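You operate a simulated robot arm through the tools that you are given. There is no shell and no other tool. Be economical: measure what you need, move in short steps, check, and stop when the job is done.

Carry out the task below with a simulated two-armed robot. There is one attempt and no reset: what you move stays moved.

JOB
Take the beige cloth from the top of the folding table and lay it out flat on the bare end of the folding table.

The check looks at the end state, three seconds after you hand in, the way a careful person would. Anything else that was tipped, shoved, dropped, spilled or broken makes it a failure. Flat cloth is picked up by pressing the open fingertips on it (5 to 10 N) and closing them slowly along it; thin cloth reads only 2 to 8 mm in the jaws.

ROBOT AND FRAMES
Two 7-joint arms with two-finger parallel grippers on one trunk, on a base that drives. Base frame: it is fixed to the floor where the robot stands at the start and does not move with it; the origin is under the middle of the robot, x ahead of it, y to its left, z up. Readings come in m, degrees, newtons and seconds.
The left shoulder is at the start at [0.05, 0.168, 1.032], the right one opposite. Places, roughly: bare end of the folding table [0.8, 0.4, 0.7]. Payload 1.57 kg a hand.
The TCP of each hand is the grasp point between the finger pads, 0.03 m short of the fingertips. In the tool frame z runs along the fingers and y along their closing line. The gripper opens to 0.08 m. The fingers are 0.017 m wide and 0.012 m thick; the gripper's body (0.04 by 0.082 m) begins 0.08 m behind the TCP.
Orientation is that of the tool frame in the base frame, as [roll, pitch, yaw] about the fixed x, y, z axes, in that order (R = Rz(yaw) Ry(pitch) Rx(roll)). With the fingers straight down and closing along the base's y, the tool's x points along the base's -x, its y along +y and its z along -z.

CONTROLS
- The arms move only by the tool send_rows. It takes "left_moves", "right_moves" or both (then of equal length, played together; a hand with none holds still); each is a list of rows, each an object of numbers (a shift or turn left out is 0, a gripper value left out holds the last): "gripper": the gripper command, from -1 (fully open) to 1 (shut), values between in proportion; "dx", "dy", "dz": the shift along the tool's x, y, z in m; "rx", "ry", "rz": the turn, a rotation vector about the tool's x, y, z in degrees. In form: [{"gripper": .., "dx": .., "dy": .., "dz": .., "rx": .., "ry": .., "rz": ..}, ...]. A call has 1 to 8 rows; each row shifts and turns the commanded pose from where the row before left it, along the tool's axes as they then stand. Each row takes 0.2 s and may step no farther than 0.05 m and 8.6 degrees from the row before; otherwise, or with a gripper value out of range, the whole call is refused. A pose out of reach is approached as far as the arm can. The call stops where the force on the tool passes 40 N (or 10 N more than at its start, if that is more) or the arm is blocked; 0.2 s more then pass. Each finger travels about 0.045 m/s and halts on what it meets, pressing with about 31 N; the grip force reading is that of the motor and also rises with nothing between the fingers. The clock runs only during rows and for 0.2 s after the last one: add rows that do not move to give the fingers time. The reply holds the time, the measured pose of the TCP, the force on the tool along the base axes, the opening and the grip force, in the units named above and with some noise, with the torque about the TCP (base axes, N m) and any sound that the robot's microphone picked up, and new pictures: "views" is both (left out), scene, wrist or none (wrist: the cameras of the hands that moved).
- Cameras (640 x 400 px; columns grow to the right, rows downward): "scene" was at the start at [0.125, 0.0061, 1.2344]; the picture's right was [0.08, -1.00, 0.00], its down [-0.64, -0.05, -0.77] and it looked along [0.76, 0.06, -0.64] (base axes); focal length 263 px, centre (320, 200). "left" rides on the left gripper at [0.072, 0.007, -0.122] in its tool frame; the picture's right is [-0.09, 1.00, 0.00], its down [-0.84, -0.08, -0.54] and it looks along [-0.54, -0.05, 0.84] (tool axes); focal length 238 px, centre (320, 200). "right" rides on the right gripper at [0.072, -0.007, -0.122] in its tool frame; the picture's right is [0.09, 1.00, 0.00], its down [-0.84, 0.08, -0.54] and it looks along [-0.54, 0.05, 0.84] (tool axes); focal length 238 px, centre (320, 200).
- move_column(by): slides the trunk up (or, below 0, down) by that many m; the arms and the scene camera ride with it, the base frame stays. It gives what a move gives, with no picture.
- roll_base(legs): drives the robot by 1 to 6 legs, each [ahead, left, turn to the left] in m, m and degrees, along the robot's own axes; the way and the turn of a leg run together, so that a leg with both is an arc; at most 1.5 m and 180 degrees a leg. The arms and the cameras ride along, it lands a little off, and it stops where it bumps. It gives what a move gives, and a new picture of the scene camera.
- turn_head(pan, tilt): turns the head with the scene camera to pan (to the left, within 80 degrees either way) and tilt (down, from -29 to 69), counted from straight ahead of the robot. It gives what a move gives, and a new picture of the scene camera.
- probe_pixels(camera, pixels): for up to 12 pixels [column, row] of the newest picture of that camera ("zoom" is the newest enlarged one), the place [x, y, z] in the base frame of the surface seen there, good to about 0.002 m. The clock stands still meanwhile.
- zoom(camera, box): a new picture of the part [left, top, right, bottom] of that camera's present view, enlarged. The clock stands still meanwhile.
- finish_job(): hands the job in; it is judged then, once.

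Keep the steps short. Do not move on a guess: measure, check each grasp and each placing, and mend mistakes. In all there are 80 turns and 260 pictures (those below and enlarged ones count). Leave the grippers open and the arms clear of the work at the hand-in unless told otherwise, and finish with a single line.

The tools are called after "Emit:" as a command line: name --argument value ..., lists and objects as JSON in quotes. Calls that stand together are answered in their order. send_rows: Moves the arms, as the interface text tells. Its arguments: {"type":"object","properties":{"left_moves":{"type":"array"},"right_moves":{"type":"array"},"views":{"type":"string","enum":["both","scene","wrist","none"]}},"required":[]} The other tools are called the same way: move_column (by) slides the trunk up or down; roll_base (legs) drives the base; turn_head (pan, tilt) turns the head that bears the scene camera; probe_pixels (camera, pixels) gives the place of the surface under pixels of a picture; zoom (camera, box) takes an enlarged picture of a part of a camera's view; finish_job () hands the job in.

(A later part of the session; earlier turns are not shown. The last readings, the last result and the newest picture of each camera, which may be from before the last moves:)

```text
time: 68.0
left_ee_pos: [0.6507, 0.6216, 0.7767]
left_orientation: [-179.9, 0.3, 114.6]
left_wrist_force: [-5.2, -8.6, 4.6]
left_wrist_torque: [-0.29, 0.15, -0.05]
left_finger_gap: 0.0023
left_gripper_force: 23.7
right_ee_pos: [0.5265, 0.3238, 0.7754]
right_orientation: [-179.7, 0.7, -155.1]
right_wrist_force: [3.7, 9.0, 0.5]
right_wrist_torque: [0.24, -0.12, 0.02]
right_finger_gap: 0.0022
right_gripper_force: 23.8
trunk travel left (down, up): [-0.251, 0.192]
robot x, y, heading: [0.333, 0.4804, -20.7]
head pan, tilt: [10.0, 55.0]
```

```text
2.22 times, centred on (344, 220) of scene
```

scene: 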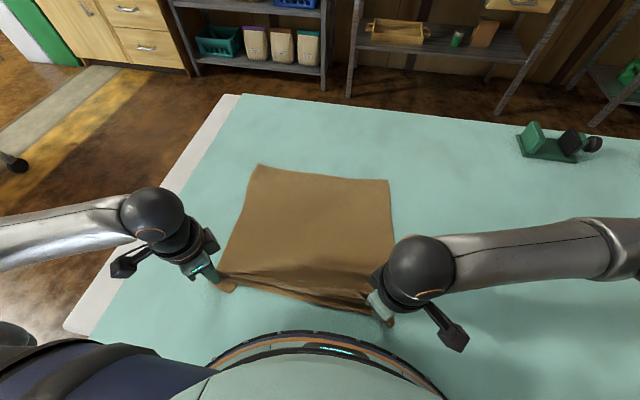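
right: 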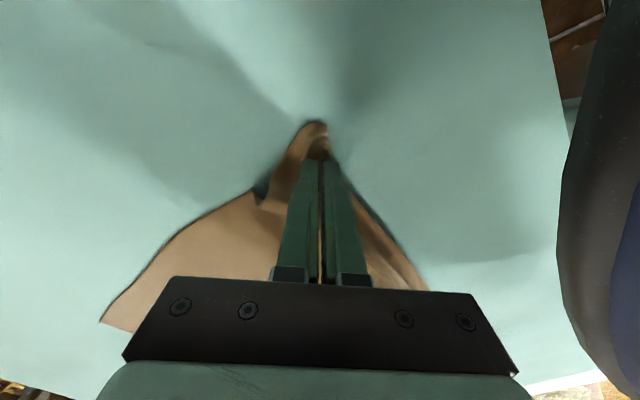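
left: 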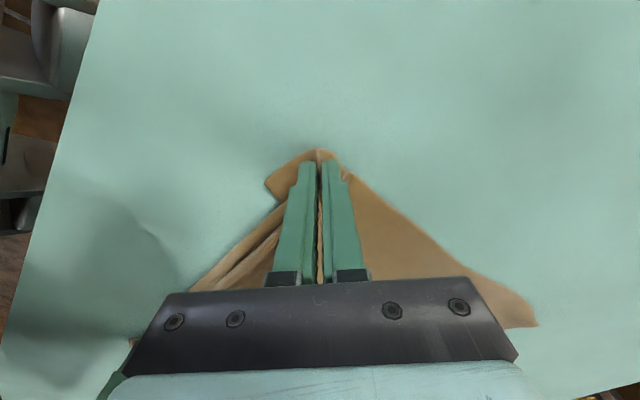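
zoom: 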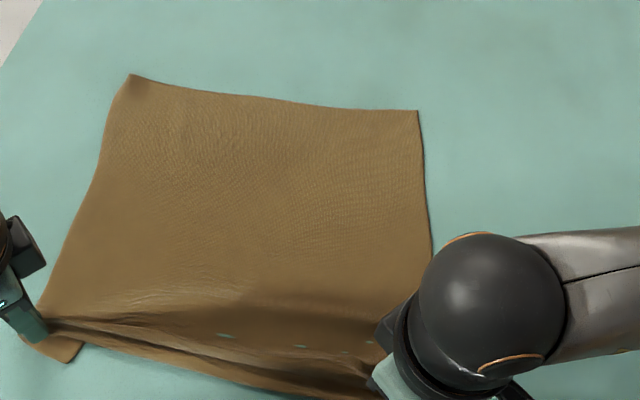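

It's slightly too tight now at 9 N, with stretch folds along the near edge. I'll ease both inward 7 mm, open slowly, and lift straight up.

Emit:
send_rows --left_moves '[{"dx": -0.005, "dy": -0.005, "dz": 0.001}, {}, {"gripper": 0.8}, {"gripper": 0.6}, {"gripper": 0.4}, {"gripper": 0.2}, {}]' --right_moves '[{"dx": -0.005, "dy": 0.005}, {}, {"gripper": 0.8}, {"gripper": 0.6}, {"gripper": 0.4}, {"gripper": 0.2}, {}]' --views "none"

Emit:
send_rows --left_moves '[{"dz": -0.01}, {"dz": -0.03}, {"dz": -0.04}, {"dz": -0.04}, {"dz": -0.04}, {"dz": -0.04}, {}]' --right_moves '[{"dz": -0.01}, {"dz": -0.03}, {"dz": -0.04}, {"dz": -0.04}, {"dz": -0.04}, {"dz": -0.04}, {}]' --views "both"

Emit:
zoom --camera "scene" --box '[200, 130, 488, 310]'

```text
time: 69.6
left_ee_pos: [0.6485, 0.6168, 0.7764]
left_orientation: [-180.0, 0.1, 114.6]
left_wrist_force: [0.1, -0.1, 0.7]
left_wrist_torque: [-0.02, -0.02, 0.04]
left_finger_gap: 0.032
left_gripper_force: 0.1
right_ee_pos: [0.5276, 0.3296, 0.7772]
right_orientation: [-179.7, 0.6, -155.1]
right_wrist_force: [-0.3, 0.0, -0.3]
right_wrist_torque: [-0.02, 0.01, 0.01]
right_finger_gap: 0.032
right_gripper_force: 0.1
trunk travel left (down, up): [-0.251, 0.192]
robot x, y, heading: [0.335, 0.4796, -21.0]
head pan, tilt: [10.0, 55.0]
```

```text
time: 71.2
left_ee_pos: [0.6658, 0.61, 0.9683]
left_orientation: [180.0, 0.1, 114.6]
left_wrist_force: [-0.1, -0.1, 0.3]
left_wrist_torque: [0.03, 0.03, 0.0]
left_finger_gap: 0.0318
left_gripper_force: 0.1
left hand out of reach, approached as far as the arm can: row 2, 3
right_ee_pos: [0.5267, 0.3295, 0.9786]
right_orientation: [-179.7, 0.6, -155.0]
right_wrist_force: [-0.9, -0.5, 0.6]
right_wrist_torque: [0.02, -0.02, -0.03]
right_finger_gap: 0.0321
right_gripper_force: 0.1
trunk travel left (down, up): [-0.251, 0.192]
robot x, y, heading: [0.3335, 0.478, -20.9]
head pan, tilt: [10.0, 55.0]
```

scene: 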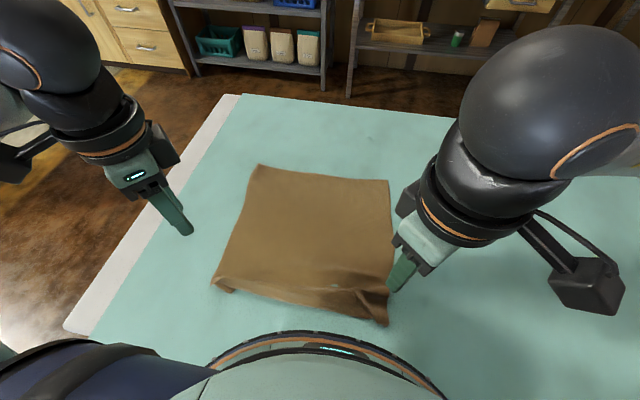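
right: 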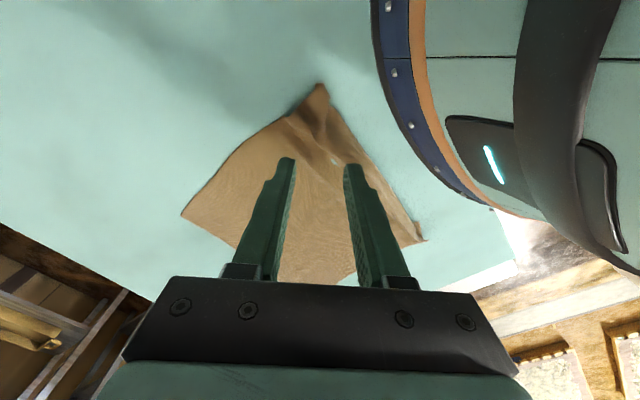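
left: 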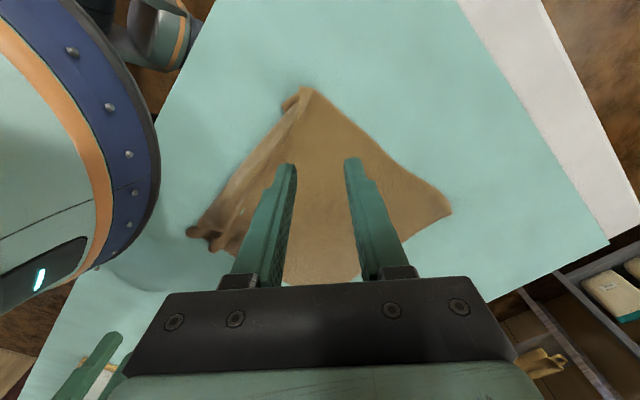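

```text
2.22 times, centred on (344, 220) of scene
```

zoom: 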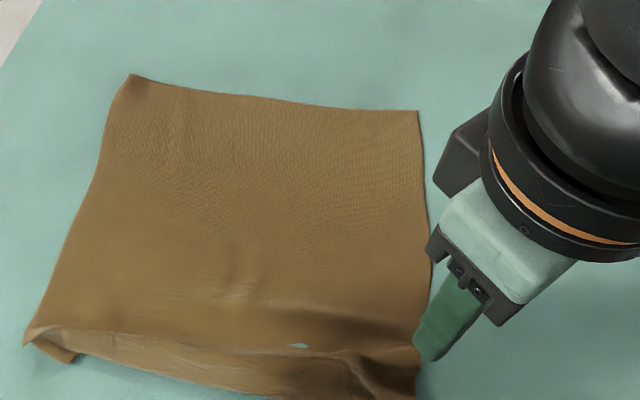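

The cloth is nearly flat, but the near edge and its two corners are still gathered. I'll look closely at that strip and measure it.

Emit:
zoom --camera "scene" --box '[200, 250, 400, 340]'

Emit:
probe_pixels --camera "scene" --pixels '[[258, 166], [388, 182], [212, 282], [230, 291], [235, 275], [280, 280], [300, 300], [340, 290], [370, 290], [386, 322], [386, 290], [335, 305]]'

Emit:
zoom --camera "right" --box '[170, 70, 440, 290]'

Emit:
zoom --camera "left" --box '[170, 70, 470, 290]'

```text
3.20 times, centred on (300, 295) of scene
```

zoom: 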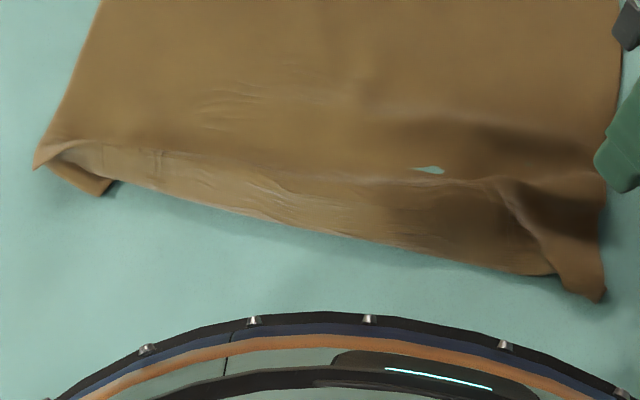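

```text
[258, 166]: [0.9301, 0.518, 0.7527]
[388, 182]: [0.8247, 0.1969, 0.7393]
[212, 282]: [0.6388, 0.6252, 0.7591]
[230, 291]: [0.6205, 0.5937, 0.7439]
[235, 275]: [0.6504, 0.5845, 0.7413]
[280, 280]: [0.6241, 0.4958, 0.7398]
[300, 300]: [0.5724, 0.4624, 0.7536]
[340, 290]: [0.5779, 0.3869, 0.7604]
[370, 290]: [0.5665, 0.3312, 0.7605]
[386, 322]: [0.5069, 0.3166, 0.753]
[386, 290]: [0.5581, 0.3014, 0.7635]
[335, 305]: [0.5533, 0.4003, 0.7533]
```

```text
1.82 times, centred on (305, 180) of right
```

zoom: 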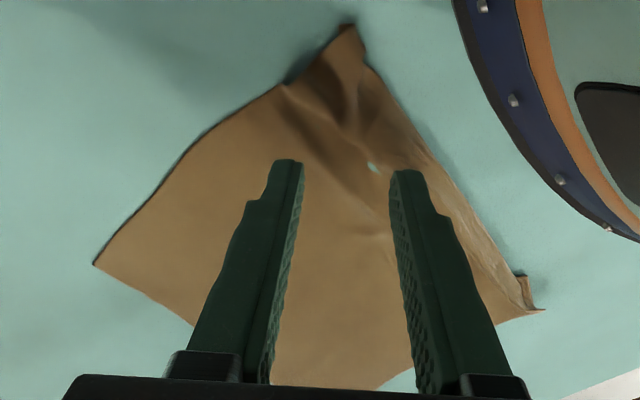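

```text
1.82 times, centred on (320, 180) of left
```

zoom: 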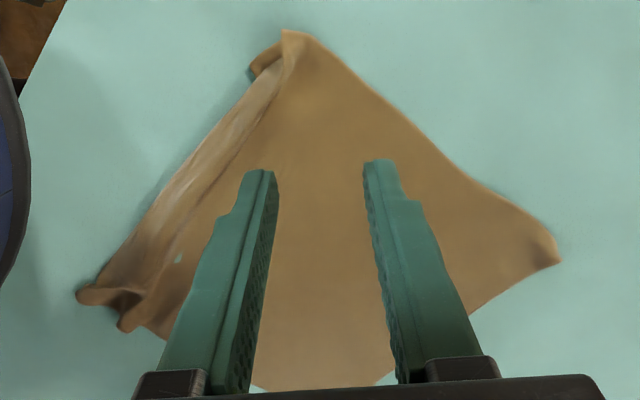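

The near edge is still rolled: about 6–7 cm of length is taken up in a low ridge, and the near-left corner is tucked under. I'll work on it with the tools tilted back toward me so the fingers reach under my torso rim. First I'll turn both hands' yaw back to square.

Emit:
send_rows --left_moves '[{"rz": -7.5}, {"rz": -7.5}, {"rz": -7.5}, {"rz": -7.5}, {"rz": -7.5}, {"rz": -7.5}, {"ry": 7.5}, {"ry": 7.5}]' --right_moves '[{"rz": 7.5}, {"rz": 7.5}, {"rz": 7.5}, {"rz": 7.5}, {"rz": 7.5}, {"rz": 7.5}, {"ry": 7.5}, {"ry": 7.5}]' --views "none"

Emit:
send_rows --left_moves '[{"ry": 7.5}, {"ry": 7.5}, {}]' --right_moves '[{"ry": 7.5}, {"ry": 7.5}, {}]' --views "both"

```text
time: 73.0
left_ee_pos: [0.6671, 0.6099, 0.9716]
left_orientation: [-179.8, -14.9, 159.6]
left_wrist_force: [0.0, -1.5, 0.2]
left_wrist_torque: [0.03, 0.03, 0.02]
left_finger_gap: 0.0319
left_gripper_force: 0.1
right_ee_pos: [0.5279, 0.3301, 0.9778]
right_orientation: [179.8, -14.4, 159.9]
right_wrist_force: [0.0, -0.2, 0.3]
right_wrist_torque: [-0.01, 0.01, 0.04]
right_finger_gap: 0.032
right_gripper_force: 0.0
trunk travel left (down, up): [-0.251, 0.192]
robot x, y, heading: [0.3339, 0.477, -21.0]
head pan, tilt: [10.0, 55.0]
```

```text
time: 73.8
left_ee_pos: [0.6652, 0.6088, 0.9719]
left_orientation: [-179.9, -29.9, 159.4]
left_wrist_force: [0.5, -0.7, -0.7]
left_wrist_torque: [0.03, -0.02, 0.02]
left_finger_gap: 0.0318
left_gripper_force: 0.0
right_ee_pos: [0.5279, 0.3299, 0.9766]
right_orientation: [179.8, -29.4, 160.0]
right_wrist_force: [-0.2, -0.3, -0.5]
right_wrist_torque: [0.02, -0.01, 0.01]
right_finger_gap: 0.0322
right_gripper_force: 0.1
trunk travel left (down, up): [-0.251, 0.192]
robot x, y, heading: [0.3343, 0.4738, -20.8]
head pan, tilt: [10.0, 55.0]
```

scene: 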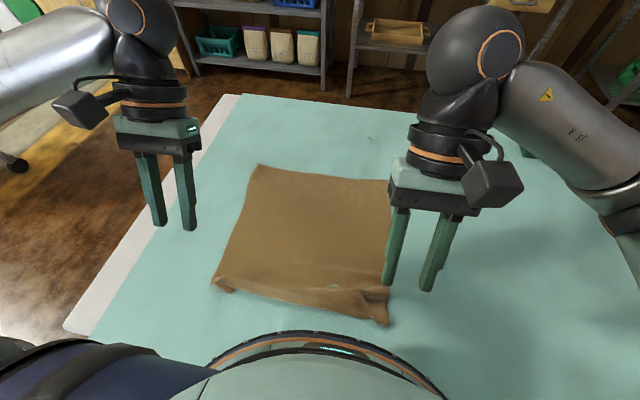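
right: 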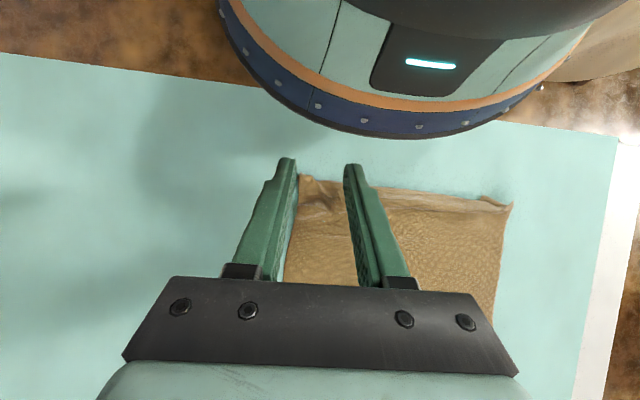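
left: 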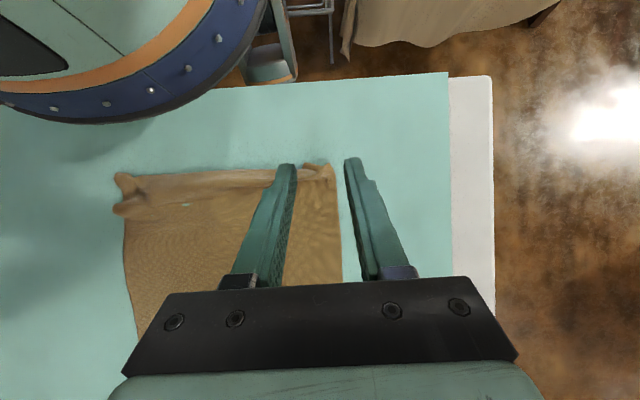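

Emit:
zoom --camera "left" --box '[100, 130, 360, 230]'

Emit:
zoom --camera "right" --box '[270, 140, 530, 240]'

Emit:
probe_pixels --camera "right" --pixels '[[302, 177], [340, 183], [400, 190], [450, 195], [480, 198], [510, 204], [320, 200], [335, 192], [305, 190], [315, 180], [400, 205], [490, 210]]'

Emit:
probe_pixels --camera "left" --pixels '[[327, 167], [310, 167], [333, 178], [300, 172], [120, 178], [120, 210], [150, 178], [200, 172], [200, 195], [250, 172], [315, 175], [340, 230]]'

```text
2.46 times, centred on (230, 180) of left
```

zoom: 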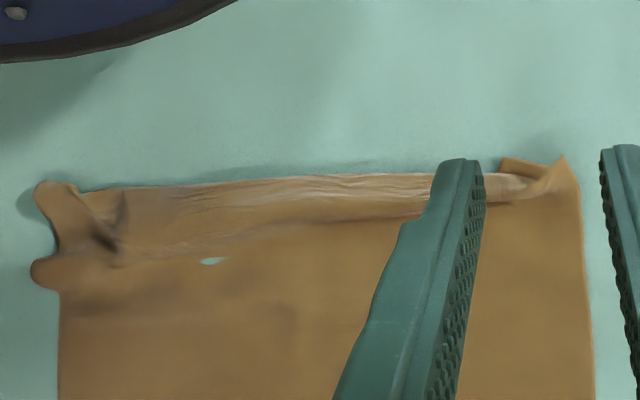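

```text
2.46 times, centred on (400, 190) of right
```

zoom: 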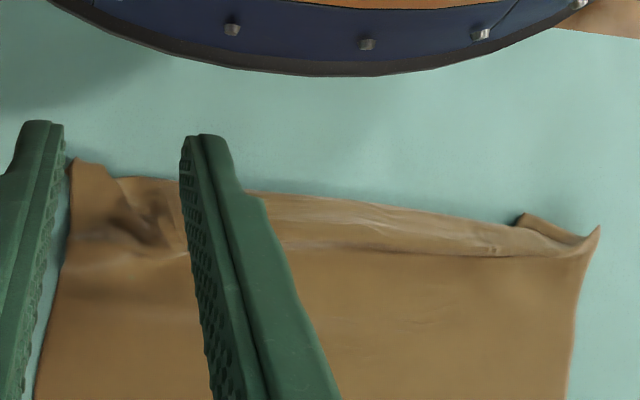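

```text
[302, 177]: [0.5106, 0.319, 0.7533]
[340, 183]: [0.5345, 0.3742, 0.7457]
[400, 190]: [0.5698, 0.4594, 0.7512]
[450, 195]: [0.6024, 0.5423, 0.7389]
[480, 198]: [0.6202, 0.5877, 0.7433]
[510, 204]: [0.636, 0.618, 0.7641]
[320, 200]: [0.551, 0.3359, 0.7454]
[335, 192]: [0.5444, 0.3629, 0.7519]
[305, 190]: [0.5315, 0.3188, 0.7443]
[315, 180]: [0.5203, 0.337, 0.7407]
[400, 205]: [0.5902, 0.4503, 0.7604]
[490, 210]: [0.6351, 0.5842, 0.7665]
```

```text
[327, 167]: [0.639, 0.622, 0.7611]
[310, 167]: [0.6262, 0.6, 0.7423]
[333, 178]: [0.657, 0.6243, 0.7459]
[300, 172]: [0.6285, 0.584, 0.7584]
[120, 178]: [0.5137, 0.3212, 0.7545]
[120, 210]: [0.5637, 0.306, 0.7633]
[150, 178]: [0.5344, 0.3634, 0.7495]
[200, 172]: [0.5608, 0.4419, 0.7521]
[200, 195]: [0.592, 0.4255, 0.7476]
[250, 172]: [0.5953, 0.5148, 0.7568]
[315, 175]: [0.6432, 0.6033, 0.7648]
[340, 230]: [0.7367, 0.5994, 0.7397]
```

The ridge is a tent about 2 cm high running along the near edge. The near-left flap shows at (0.626,0.600), the near-right corner at (0.511,0.319). I'll bring each hand over its corner, tips about 1.5 cm above.

Emit:
send_rows --left_moves '[{"gripper": 0.45, "dx": -0.015, "dy": -0.0048, "dz": 0.034}, {"dx": -0.015, "dy": -0.0048, "dz": 0.034}, {"dx": -0.015, "dy": -0.0048, "dz": 0.034}, {"dx": -0.015, "dy": -0.0048, "dz": 0.034}, {"dx": -0.015, "dy": -0.0048, "dz": 0.034}, {}]' --right_moves '[{"gripper": 0.2, "dx": -0.0216, "dy": 0.0006, "dz": 0.0314}, {"dx": -0.0216, "dy": 0.0006, "dz": 0.0314}, {"dx": -0.0216, "dy": 0.0006, "dz": 0.0314}, {"dx": -0.0216, "dy": 0.0006, "dz": 0.0314}, {"dx": -0.0216, "dy": 0.0006, "dz": 0.0314}, {}]' --views "wrist"

Emit:
zoom --camera "left" --box '[220, 100, 420, 225]'

Emit:
zoom --camera "right" --box '[220, 100, 420, 225]'

```text
time: 75.2
left_ee_pos: [0.6372, 0.5938, 0.7872]
left_orientation: [-179.7, -29.8, 159.5]
left_wrist_force: [0.7, 0.5, -0.2]
left_wrist_torque: [0.0, 0.01, 0.01]
left_finger_gap: 0.0219
left_gripper_force: 0.0
right_ee_pos: [0.5459, 0.3279, 0.7838]
right_orientation: [179.8, -29.3, 159.9]
right_wrist_force: [-0.4, 0.0, 1.3]
right_wrist_torque: [0.01, -0.02, -0.03]
right_finger_gap: 0.032
right_gripper_force: 0.1
trunk travel left (down, up): [-0.251, 0.192]
robot x, y, heading: [0.3346, 0.4774, -20.8]
head pan, tilt: [10.0, 55.0]
```

right: 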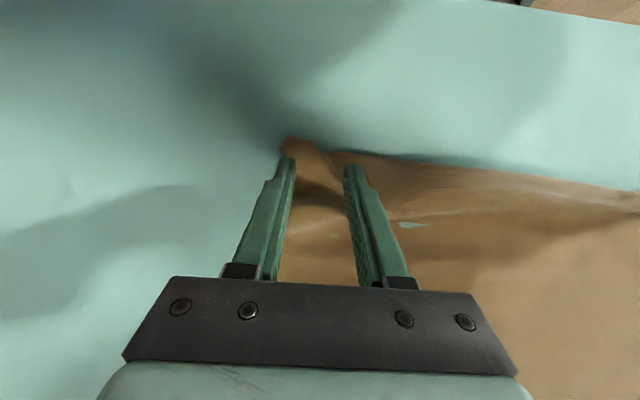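
left: 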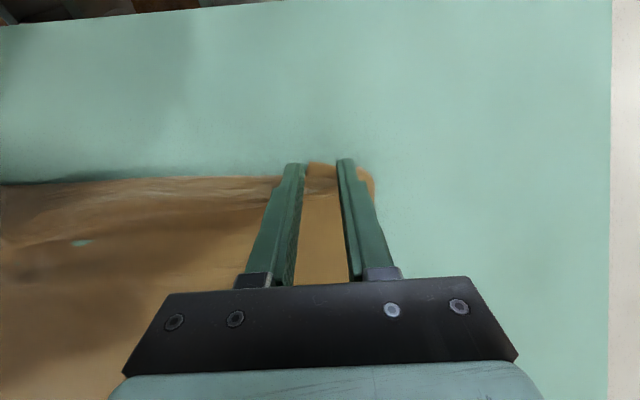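

```text
3.20 times, centred on (320, 162) of left
```

zoom: 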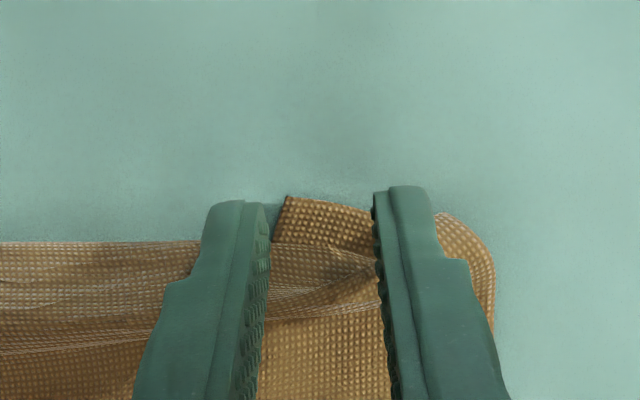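

```text
3.20 times, centred on (320, 162) of right
```

zoom: 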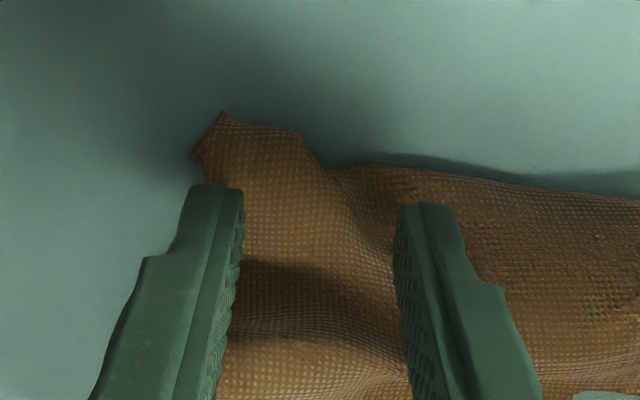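

The views are good: the left flap lies between the fingers. The right should move about 1.2 cm toward me. I'll adjust both and lower to near contact.

Emit:
send_rows --left_moves '[{"dx": 0.002, "dz": 0.0035}, {"dx": -0.003, "dz": 0.006}, {"dx": -0.001, "dz": 0.0025}, {}]' --right_moves '[{"dx": 0.0064, "dy": -0.003, "dz": 0.005}, {"dz": 0.005}, {"dz": 0.003}, {}]' --views "none"

```text
time: 76.2
left_ee_pos: [0.6343, 0.595, 0.7755]
left_orientation: [-179.8, -29.9, 159.6]
left_wrist_force: [0.2, -0.1, 0.5]
left_wrist_torque: [0.0, -0.01, 0.0]
left_finger_gap: 0.0221
left_gripper_force: 0.1
right_ee_pos: [0.5325, 0.3298, 0.7795]
right_orientation: [179.9, -29.3, 160.1]
right_wrist_force: [-1.2, 0.4, 0.1]
right_wrist_torque: [-0.02, 0.0, 0.02]
right_finger_gap: 0.0321
right_gripper_force: 0.0
trunk travel left (down, up): [-0.251, 0.192]
robot x, y, heading: [0.3343, 0.4778, -20.9]
head pan, tilt: [10.0, 55.0]
```

Emit:
send_rows --left_moves '[{"dx": -0.0015, "dz": 0.0026}, {"dx": -0.0005, "dz": 0.0009}, {}]' --right_moves '[{"dx": -0.003, "dz": 0.0052}, {"dx": -0.0005, "dz": 0.0009}, {}]' --views "none"

```text
time: 77.0
left_ee_pos: [0.6346, 0.5961, 0.7722]
left_orientation: [-179.7, -29.9, 159.6]
left_wrist_force: [-1.2, 1.8, 12.1]
left_wrist_torque: [0.15, 0.12, 0.0]
left_finger_gap: 0.0218
left_gripper_force: 0.0
right_ee_pos: [0.532, 0.3277, 0.7724]
right_orientation: [179.7, -29.3, 160.1]
right_wrist_force: [-0.3, 0.2, 3.7]
right_wrist_torque: [0.0, 0.05, -0.01]
right_finger_gap: 0.0319
right_gripper_force: 0.0
trunk travel left (down, up): [-0.251, 0.192]
robot x, y, heading: [0.3368, 0.4778, -20.5]
head pan, tilt: [10.0, 55.0]
```

Contact is 12 N on the left and 4 N on the right. I'll press the right 1 mm more and close both slowly.

Emit:
send_rows --left_moves '[{"dz": -0.0003}, {"gripper": 0.5}, {"gripper": 0.6}, {"gripper": 0.7}, {"gripper": 0.8}, {"gripper": 0.9}, {"gripper": 1}, {}]' --right_moves '[{"dx": -0.0005, "dz": 0.0009}, {"gripper": 0.35}, {"gripper": 0.5}, {"gripper": 0.65}, {"gripper": 0.8}, {"gripper": 0.9}, {"gripper": 1}, {}]' --views "wrist"

Emit:
zoom --camera "left" --box '[220, 100, 420, 225]'

Emit:
zoom --camera "right" --box '[220, 100, 420, 225]'

```text
time: 78.8
left_ee_pos: [0.635, 0.5946, 0.7721]
left_orientation: [-179.8, -29.9, 159.5]
left_wrist_force: [-1.1, -1.5, 7.0]
left_wrist_torque: [-0.09, 0.1, 0.04]
left_finger_gap: 0.0
left_gripper_force: 21.4
right_ee_pos: [0.533, 0.33, 0.7725]
right_orientation: [179.4, -29.4, 160.1]
right_wrist_force: [2.6, 2.2, 32.9]
right_wrist_torque: [0.12, 0.19, 0.01]
right_finger_gap: 0.0049
right_gripper_force: 25.3
trunk travel left (down, up): [-0.251, 0.192]
robot x, y, heading: [0.3348, 0.4798, -20.6]
head pan, tilt: [10.0, 55.0]
```

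right: 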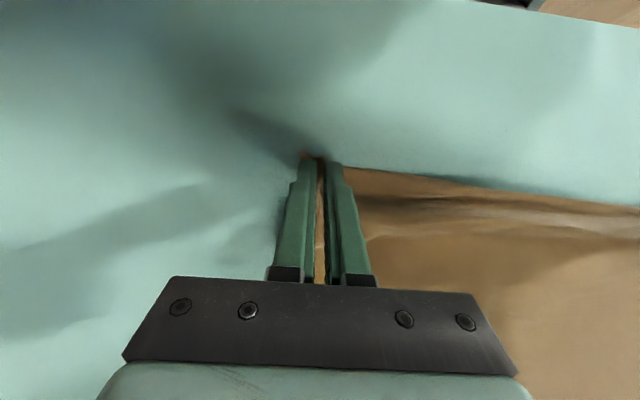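
left: 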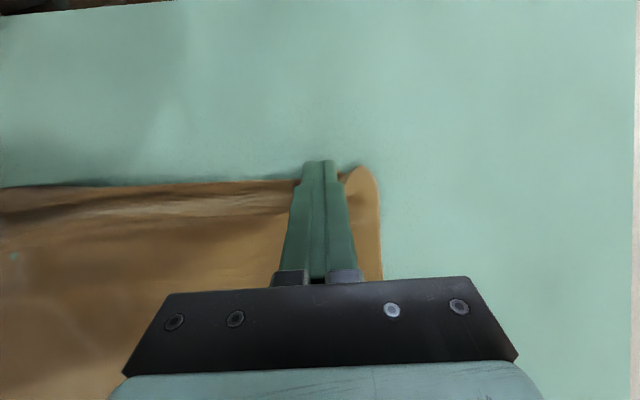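

```text
3.20 times, centred on (320, 162) of left
```

zoom: 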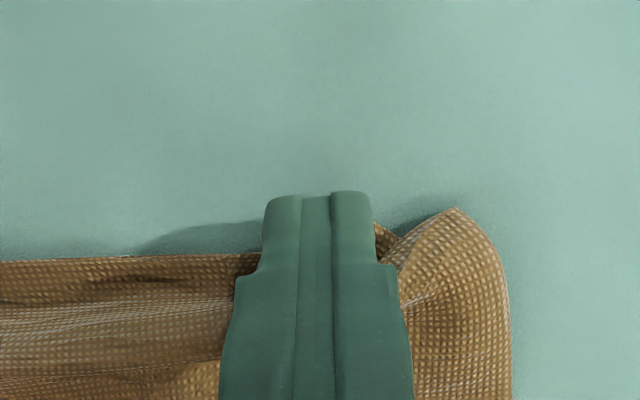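

```text
3.20 times, centred on (320, 162) of right
```

zoom: 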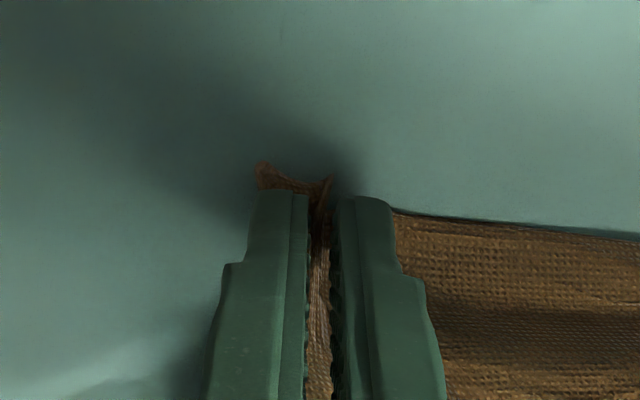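

The right corner is held at 4.9 mm; the left missed. I'll pull the right corner 4.5 cm toward me, kept low, and open and lift the left.

Emit:
send_rows --left_moves '[{"gripper": 0, "dx": 0.01, "dz": -0.0173}, {"dx": 0.01, "dz": -0.0173}, {}, {}, {}]' --right_moves '[{"dx": 0.004, "dz": -0.0069}, {"dx": 0.013, "dz": 0.0075}, {"dx": 0.013, "dz": 0.0075}, {"dx": 0.013, "dz": 0.0075}, {}]' --views "both"

Emit:
zoom --camera "left" --box '[160, 80, 420, 242]'

```text
time: 80.0
left_ee_pos: [0.6348, 0.5947, 0.8113]
left_orientation: [-179.7, -29.9, 159.4]
left_wrist_force: [-0.3, -0.1, -0.1]
left_wrist_torque: [-0.02, 0.0, -0.06]
left_finger_gap: 0.04
left_gripper_force: 0.0
right_ee_pos: [0.4895, 0.3448, 0.7789]
right_orientation: [179.8, -29.3, 160.0]
right_wrist_force: [0.4, 0.4, -0.1]
right_wrist_torque: [-0.02, -0.01, -0.02]
right_finger_gap: 0.0034
right_gripper_force: 24.3
trunk travel left (down, up): [-0.251, 0.192]
robot x, y, heading: [0.3344, 0.4783, -20.7]
head pan, tilt: [10.0, 55.0]
```

scene: 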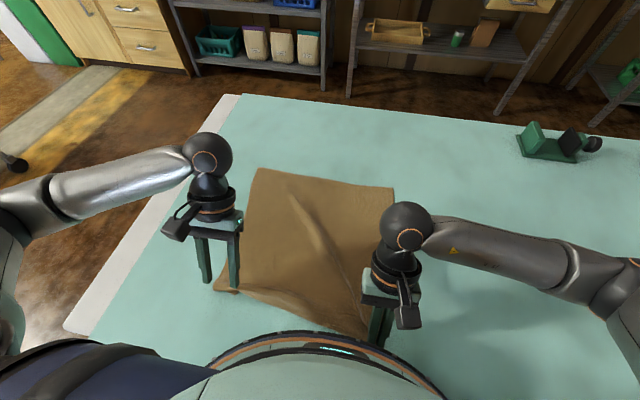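
right: 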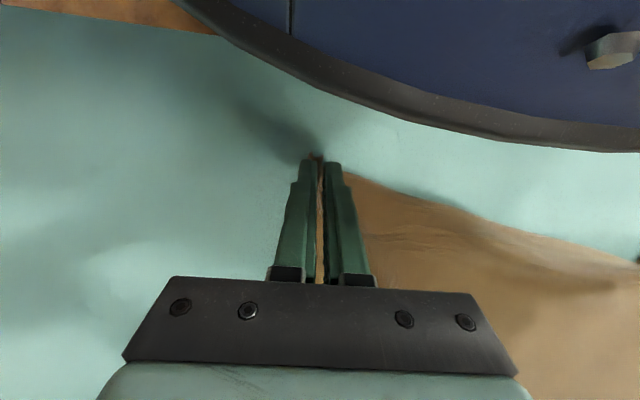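
left: 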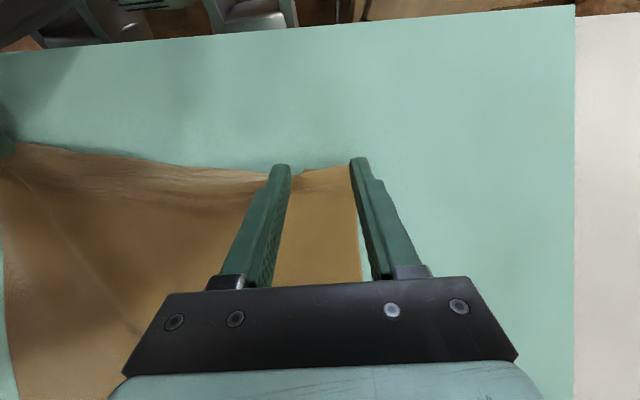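

```text
2.46 times, centred on (290, 161) of left
```

zoom: 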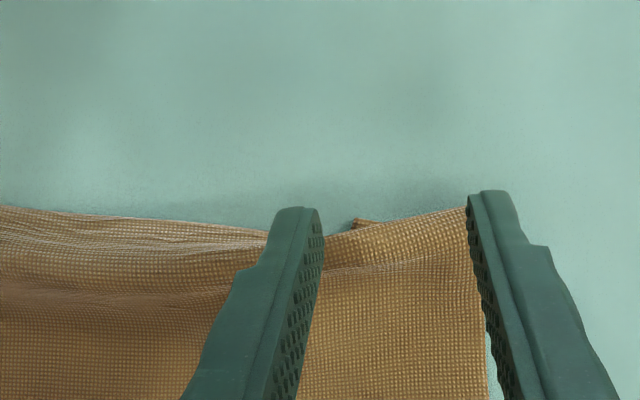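

The right corner pulled out well. The left flap is tucked under the edge, so I'll pinch the near-left edge itself. I'll move to 1.5 cm inside it and press.

Emit:
send_rows --left_moves '[{"dx": -0.013, "dy": -0.012, "dz": -0.0075}, {"dx": -0.009, "dz": 0.0156}, {"dx": -0.0075, "dz": 0.013}, {"dx": -0.002, "dz": 0.0035}, {"dx": -0.0008, "dz": 0.0014}, {}]' --views "wrist"

```text
time: 81.4
left_ee_pos: [0.6446, 0.5791, 0.7732]
left_orientation: [-179.8, -29.8, 159.4]
left_wrist_force: [1.3, -1.0, 1.9]
left_wrist_torque: [0.0, 0.05, 0.03]
left_finger_gap: 0.0401
left_gripper_force: 0.0
right_ee_pos: [0.4897, 0.3445, 0.7777]
right_orientation: [179.8, -29.3, 160.0]
right_wrist_force: [0.2, 0.3, 0.0]
right_wrist_torque: [-0.02, 0.0, -0.03]
right_finger_gap: 0.0039
right_gripper_force: 24.4
trunk travel left (down, up): [-0.251, 0.192]
robot x, y, heading: [0.3369, 0.4764, -21.0]
head pan, tilt: [10.0, 55.0]
```

left: 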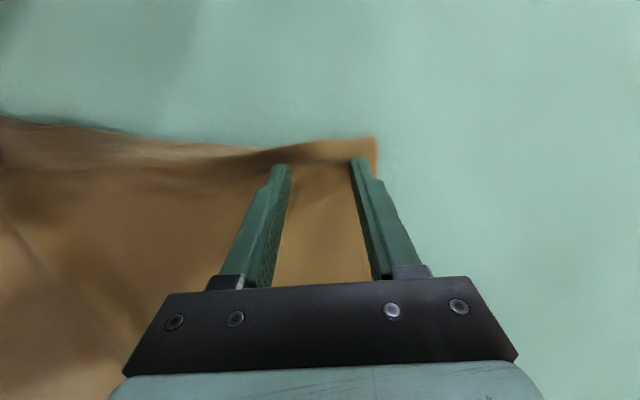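

Good position and light contact. I'll press 1.5 mm more and close slowly.

Emit:
send_rows --left_moves '[{"dx": -0.0008, "dz": 0.0013}, {"gripper": 0.15}, {"gripper": 0.3}, {"gripper": 0.45}, {"gripper": 0.6}, {"gripper": 0.75}, {"gripper": 0.9}, {"gripper": 1}]' --views "none"

Emit:
send_rows --left_moves '[{}, {"dx": 0.01, "dz": -0.0173}, {"dx": 0.0125, "dz": -0.0217}, {"dx": 0.0125, "dz": -0.0217}, {}]' --views "both"

```text
time: 83.2
left_ee_pos: [0.6445, 0.5774, 0.7728]
left_orientation: [-179.8, -29.9, 159.4]
left_wrist_force: [0.5, -6.2, 30.8]
left_wrist_torque: [-0.18, 0.3, 0.08]
left_finger_gap: 0.0033
left_gripper_force: 24.8
right_ee_pos: [0.4903, 0.3442, 0.779]
right_orientation: [179.7, -29.3, 160.0]
right_wrist_force: [2.2, 2.6, -0.6]
right_wrist_torque: [0.07, -0.06, -0.01]
right_finger_gap: 0.0041
right_gripper_force: 24.7
trunk travel left (down, up): [-0.251, 0.192]
robot x, y, heading: [0.3337, 0.4784, -20.7]
head pan, tilt: [10.0, 55.0]
```

```text
time: 84.4
left_ee_pos: [0.6477, 0.5765, 0.8412]
left_orientation: [-179.7, -29.9, 159.5]
left_wrist_force: [-3.8, -4.4, -0.3]
left_wrist_torque: [-0.15, 0.02, 0.11]
left_finger_gap: 0.0024
left_gripper_force: 23.9
right_ee_pos: [0.4904, 0.3444, 0.7787]
right_orientation: [179.7, -29.3, 159.9]
right_wrist_force: [2.5, 4.8, 1.5]
right_wrist_torque: [0.12, -0.11, -0.01]
right_finger_gap: 0.0038
right_gripper_force: 24.6
trunk travel left (down, up): [-0.251, 0.192]
robot x, y, heading: [0.3308, 0.4777, -21.0]
head pan, tilt: [10.0, 55.0]
```

scene: 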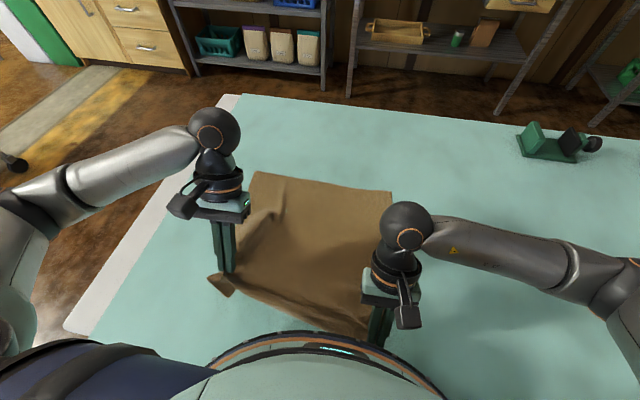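
left: 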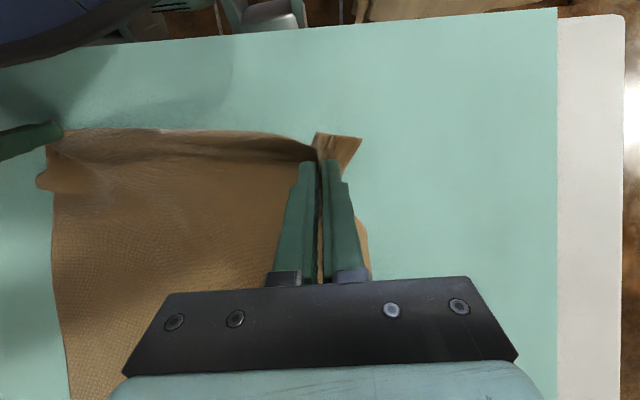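

The tucked flap has popped out and unfolded. I'll now bring that corner 4.5 cm toward me and lower it.

Emit:
send_rows --left_moves '[{"dx": 0.01, "dy": 0.002, "dz": 0.01}, {"dx": 0.01, "dy": 0.002, "dz": 0.012}, {"dx": -0.002, "dy": 0.002, "dz": 0.02}, {"dx": -0.009, "dy": 0.002, "dz": 0.0325}, {}]' --views "both"

Emit:
zoom --camera "scene" --box '[190, 150, 430, 350]'

```text
time: 85.6
left_ee_pos: [0.6069, 0.6008, 0.7803]
left_orientation: [-179.8, -29.8, 159.4]
left_wrist_force: [-2.3, -3.6, -0.4]
left_wrist_torque: [-0.09, 0.05, 0.09]
left_finger_gap: 0.0029
left_gripper_force: 23.7
right_ee_pos: [0.4911, 0.3449, 0.7773]
right_orientation: [179.8, -29.3, 160.0]
right_wrist_force: [2.1, 3.8, -1.0]
right_wrist_torque: [0.09, 0.02, 0.01]
right_finger_gap: 0.0039
right_gripper_force: 25.0
trunk travel left (down, up): [-0.251, 0.192]
robot x, y, heading: [0.3338, 0.4811, -20.8]
head pan, tilt: [10.0, 55.0]
```

scene: 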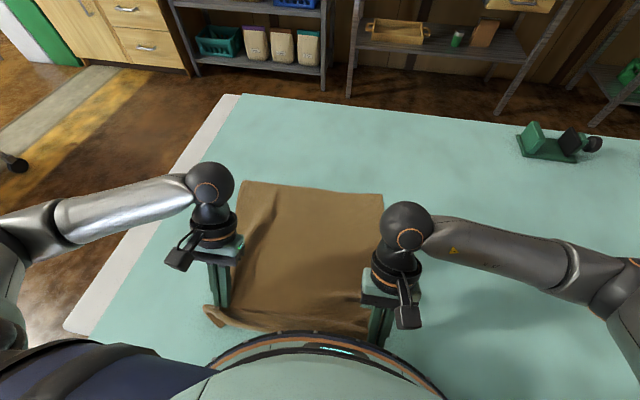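
left: 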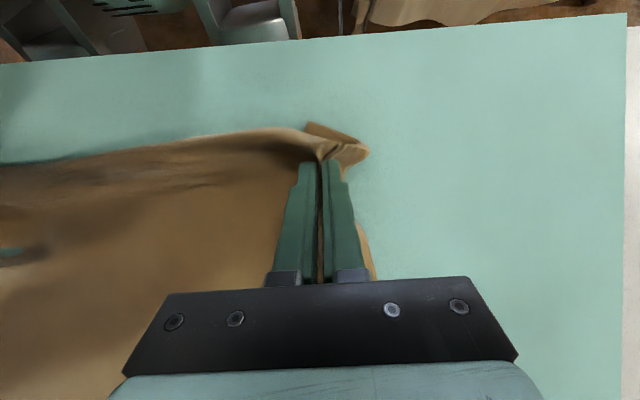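

```text
2.00 times, centred on (310, 250) of scene
```

zoom: 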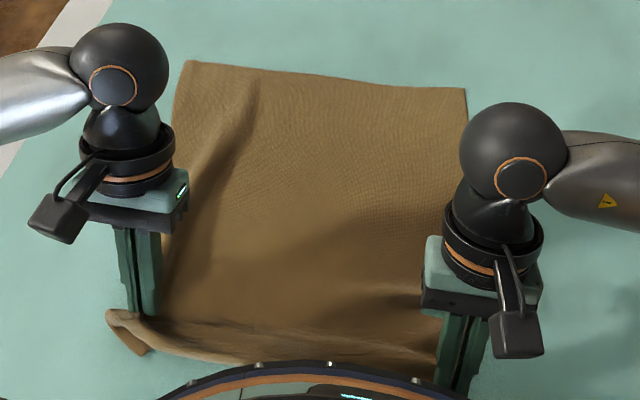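

The flap is lying half under again. I'll lift that corner 6 cm so the flap dangles, then lower it while moving away from me, so the flap is left lying outward.

Emit:
send_rows --left_moves '[{"dx": 0.015, "dz": -0.026}, {"dx": 0.015, "dz": -0.026}, {"dx": 0.0173, "dz": 0.01}, {}, {"dx": -0.0153, "dy": -0.003, "dz": 0.0085}, {"dx": -0.0153, "dy": -0.003, "dz": 0.0085}, {"dx": -0.0153, "dy": -0.003, "dz": 0.0085}, {"dx": -0.0153, "dy": -0.003, "dz": 0.0085}]' --views "both"

Emit:
zoom --camera "left" --box '[160, 80, 420, 242]'

```text
time: 87.4
left_ee_pos: [0.6167, 0.5849, 0.7814]
left_orientation: [-180.0, -30.0, 159.5]
left_wrist_force: [0.0, -0.9, -0.6]
left_wrist_torque: [-0.02, 0.05, -0.02]
left_finger_gap: 0.0021
left_gripper_force: 23.4
right_ee_pos: [0.4899, 0.344, 0.7778]
right_orientation: [179.8, -29.2, 159.9]
right_wrist_force: [-0.1, 1.3, 0.6]
right_wrist_torque: [0.04, 0.04, 0.03]
right_finger_gap: 0.0039
right_gripper_force: 24.8
trunk travel left (down, up): [-0.251, 0.192]
robot x, y, heading: [0.336, 0.48, -20.8]
head pan, tilt: [10.0, 55.0]
```

scene: 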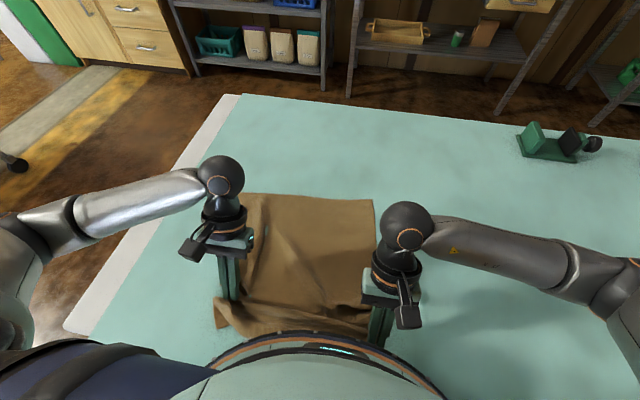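
left: 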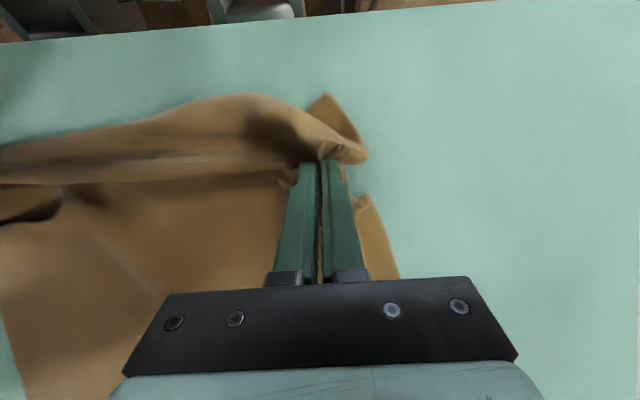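

```text
2.46 times, centred on (290, 161) of left
```

zoom: 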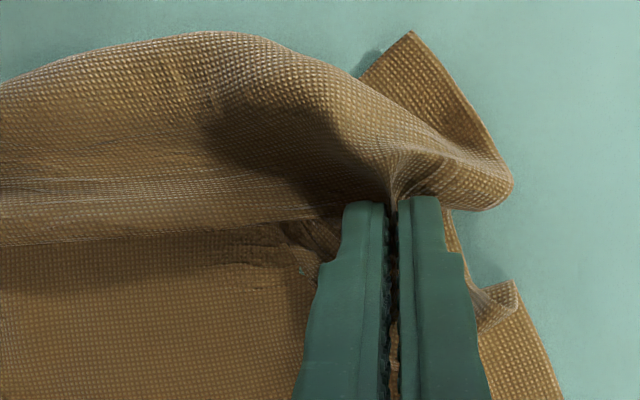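

Now the corner is exposed. I'll release here, lift, and see where the corner lies.

Emit:
send_rows --left_moves '[{"gripper": 0.7}, {"gripper": 0.4}, {"gripper": 0.2}, {}, {"dx": 0.01, "dz": -0.0173}, {"dx": 0.02, "dz": -0.0346}, {"dx": 0.02, "dz": -0.0346}, {}]' --views "both"

Emit:
zoom --camera "left" --box '[160, 80, 420, 242]'

Emit:
probe_pixels --camera "scene" --pixels '[[246, 195], [373, 200], [300, 250], [372, 255]]'

```text
time: 89.2
left_ee_pos: [0.6134, 0.5854, 0.8824]
left_orientation: [-179.8, -30.0, 159.5]
left_wrist_force: [-0.3, 0.3, -0.4]
left_wrist_torque: [0.03, 0.0, 0.04]
left_finger_gap: 0.0323
left_gripper_force: 0.1
right_ee_pos: [0.4893, 0.3451, 0.7784]
right_orientation: [179.7, -29.4, 160.0]
right_wrist_force: [0.5, 0.0, -0.3]
right_wrist_torque: [0.0, 0.0, -0.01]
right_finger_gap: 0.0038
right_gripper_force: 24.5
trunk travel left (down, up): [-0.251, 0.192]
robot x, y, heading: [0.3355, 0.4763, -20.9]
head pan, tilt: [10.0, 55.0]
```

scene: 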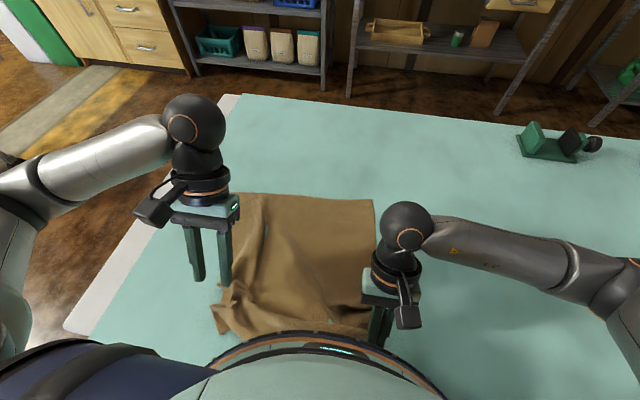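
left: 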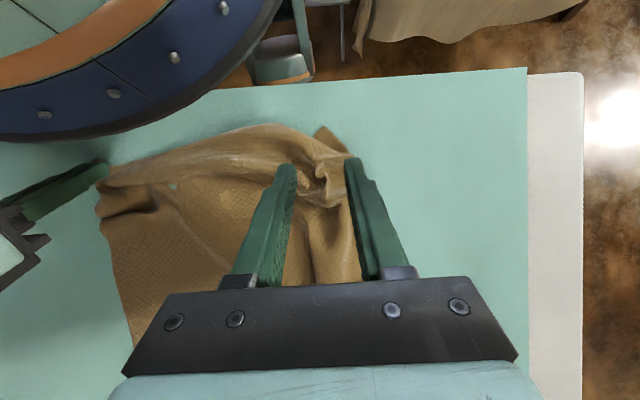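

```text
2.46 times, centred on (290, 161) of left
```

zoom: 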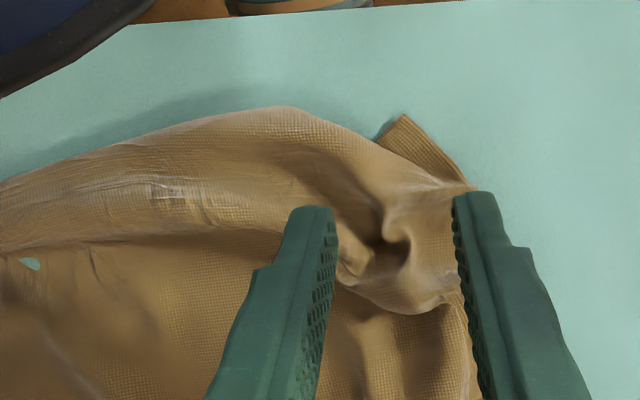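

```text
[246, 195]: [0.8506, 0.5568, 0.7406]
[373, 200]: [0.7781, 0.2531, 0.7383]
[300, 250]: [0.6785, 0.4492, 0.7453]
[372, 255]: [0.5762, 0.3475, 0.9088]
```

Both far corners have been drawn toward me; the far edge is now at f≈0.60–0.64. The best fix is to release here, pinch the two far corners and draw the cloth forward, so the near edge trails and straightens out. I'll release the right, lift both and bring the tools upright.

Emit:
send_rows --left_moves '[{}, {}, {}, {"ry": -7.5}, {"ry": -7.5}, {"ry": -7.5}, {"ry": -7.5}, {}]' --right_moves '[{"gripper": 0.7}, {"gripper": 0.4}, {"gripper": 0.2}, {}, {"dx": 0.01, "dz": -0.0173}, {"dx": 0.02, "dz": -0.0346}, {"dx": 0.02, "dz": -0.0346}, {}]' --views "none"

Emit:
send_rows --left_moves '[{"dx": -0.02, "dy": 0.03, "dz": -0.02}, {"dx": -0.02, "dy": 0.03, "dz": -0.02}, {"dy": 0.03}, {"dy": 0.03}, {}, {}, {}]' --right_moves '[{"ry": -7.5}, {"ry": -7.5}, {"ry": -7.5}, {"ry": -7.5}, {"dy": -0.03}, {"dy": -0.03}, {"dy": -0.03}]' --views "both"

Emit:
zoom --camera "scene" --box '[190, 150, 430, 350]'

```text
time: 91.0
left_ee_pos: [0.6471, 0.5663, 0.8844]
left_orientation: [-179.9, 0.1, 159.6]
left_wrist_force: [-0.5, -0.2, 0.7]
left_wrist_torque: [0.0, 0.01, 0.02]
left_finger_gap: 0.032
left_gripper_force: 0.1
left hand out of reach, approached as far as the arm can: row 6, 7
right_ee_pos: [0.4856, 0.3465, 0.8775]
right_orientation: [179.8, -29.4, 160.0]
right_wrist_force: [-0.2, -0.4, -0.3]
right_wrist_torque: [0.02, -0.02, 0.0]
right_finger_gap: 0.0321
right_gripper_force: 0.0
trunk travel left (down, up): [-0.251, 0.192]
robot x, y, heading: [0.3358, 0.4766, -20.8]
head pan, tilt: [10.0, 55.0]
```

```text
time: 91.8
left_ee_pos: [0.7108, 0.6273, 0.9205]
left_orientation: [-179.9, 0.1, 159.6]
left_wrist_force: [0.0, 0.4, -0.5]
left_wrist_torque: [-0.02, -0.02, -0.03]
left_finger_gap: 0.0323
left_gripper_force: 0.0
right_ee_pos: [0.4941, 0.344, 0.8788]
right_orientation: [179.8, -9.6, 159.3]
right_wrist_force: [5.8, -4.3, 1.0]
right_wrist_torque: [0.71, 1.05, 0.1]
right_finger_gap: 0.0319
right_gripper_force: 0.0
trunk travel left (down, up): [-0.251, 0.192]
robot x, y, heading: [0.3299, 0.4783, -21.0]
head pan, tilt: [10.0, 55.0]
stopped in row 3 (right hand): the force on the tool passed its limit (the readings are from after the stop); the commanded pose is now the measured one
```

scene: 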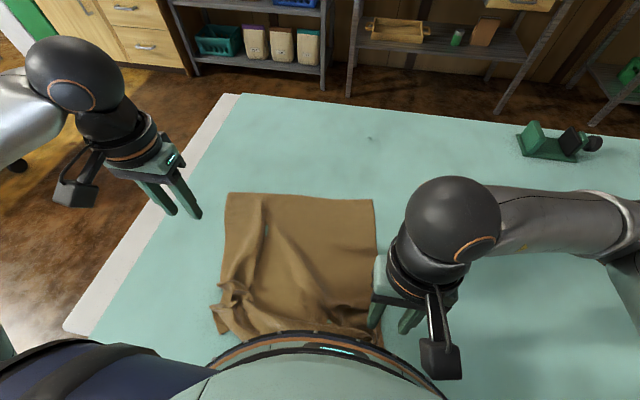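
right: 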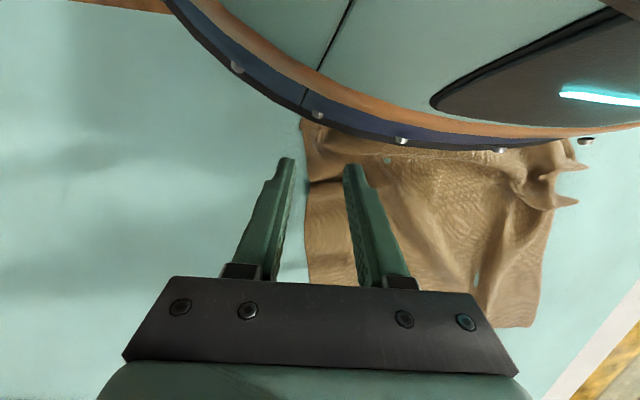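
left: 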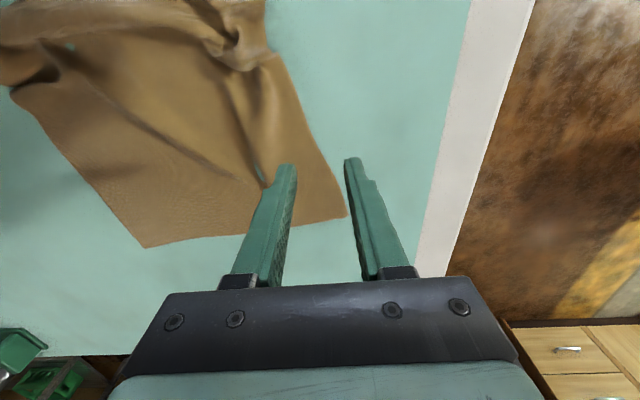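

```text
2.00 times, centred on (310, 250) of scene
```

zoom: 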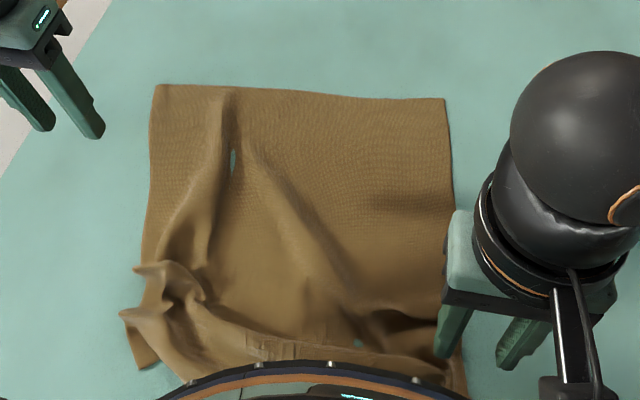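

The right wrist camera brushed my own torso; no harm done. I'll probe the far corners.

Emit:
probe_pixels --camera "scene" --pixels '[[229, 194], [371, 201], [300, 198], [222, 250], [376, 250], [222, 330], [383, 345]]'

```text
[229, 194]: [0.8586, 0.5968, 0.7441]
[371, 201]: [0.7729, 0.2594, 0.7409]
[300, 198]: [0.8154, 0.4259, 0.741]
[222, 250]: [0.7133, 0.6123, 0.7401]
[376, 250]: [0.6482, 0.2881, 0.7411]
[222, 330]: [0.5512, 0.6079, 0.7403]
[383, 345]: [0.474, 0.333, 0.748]
```

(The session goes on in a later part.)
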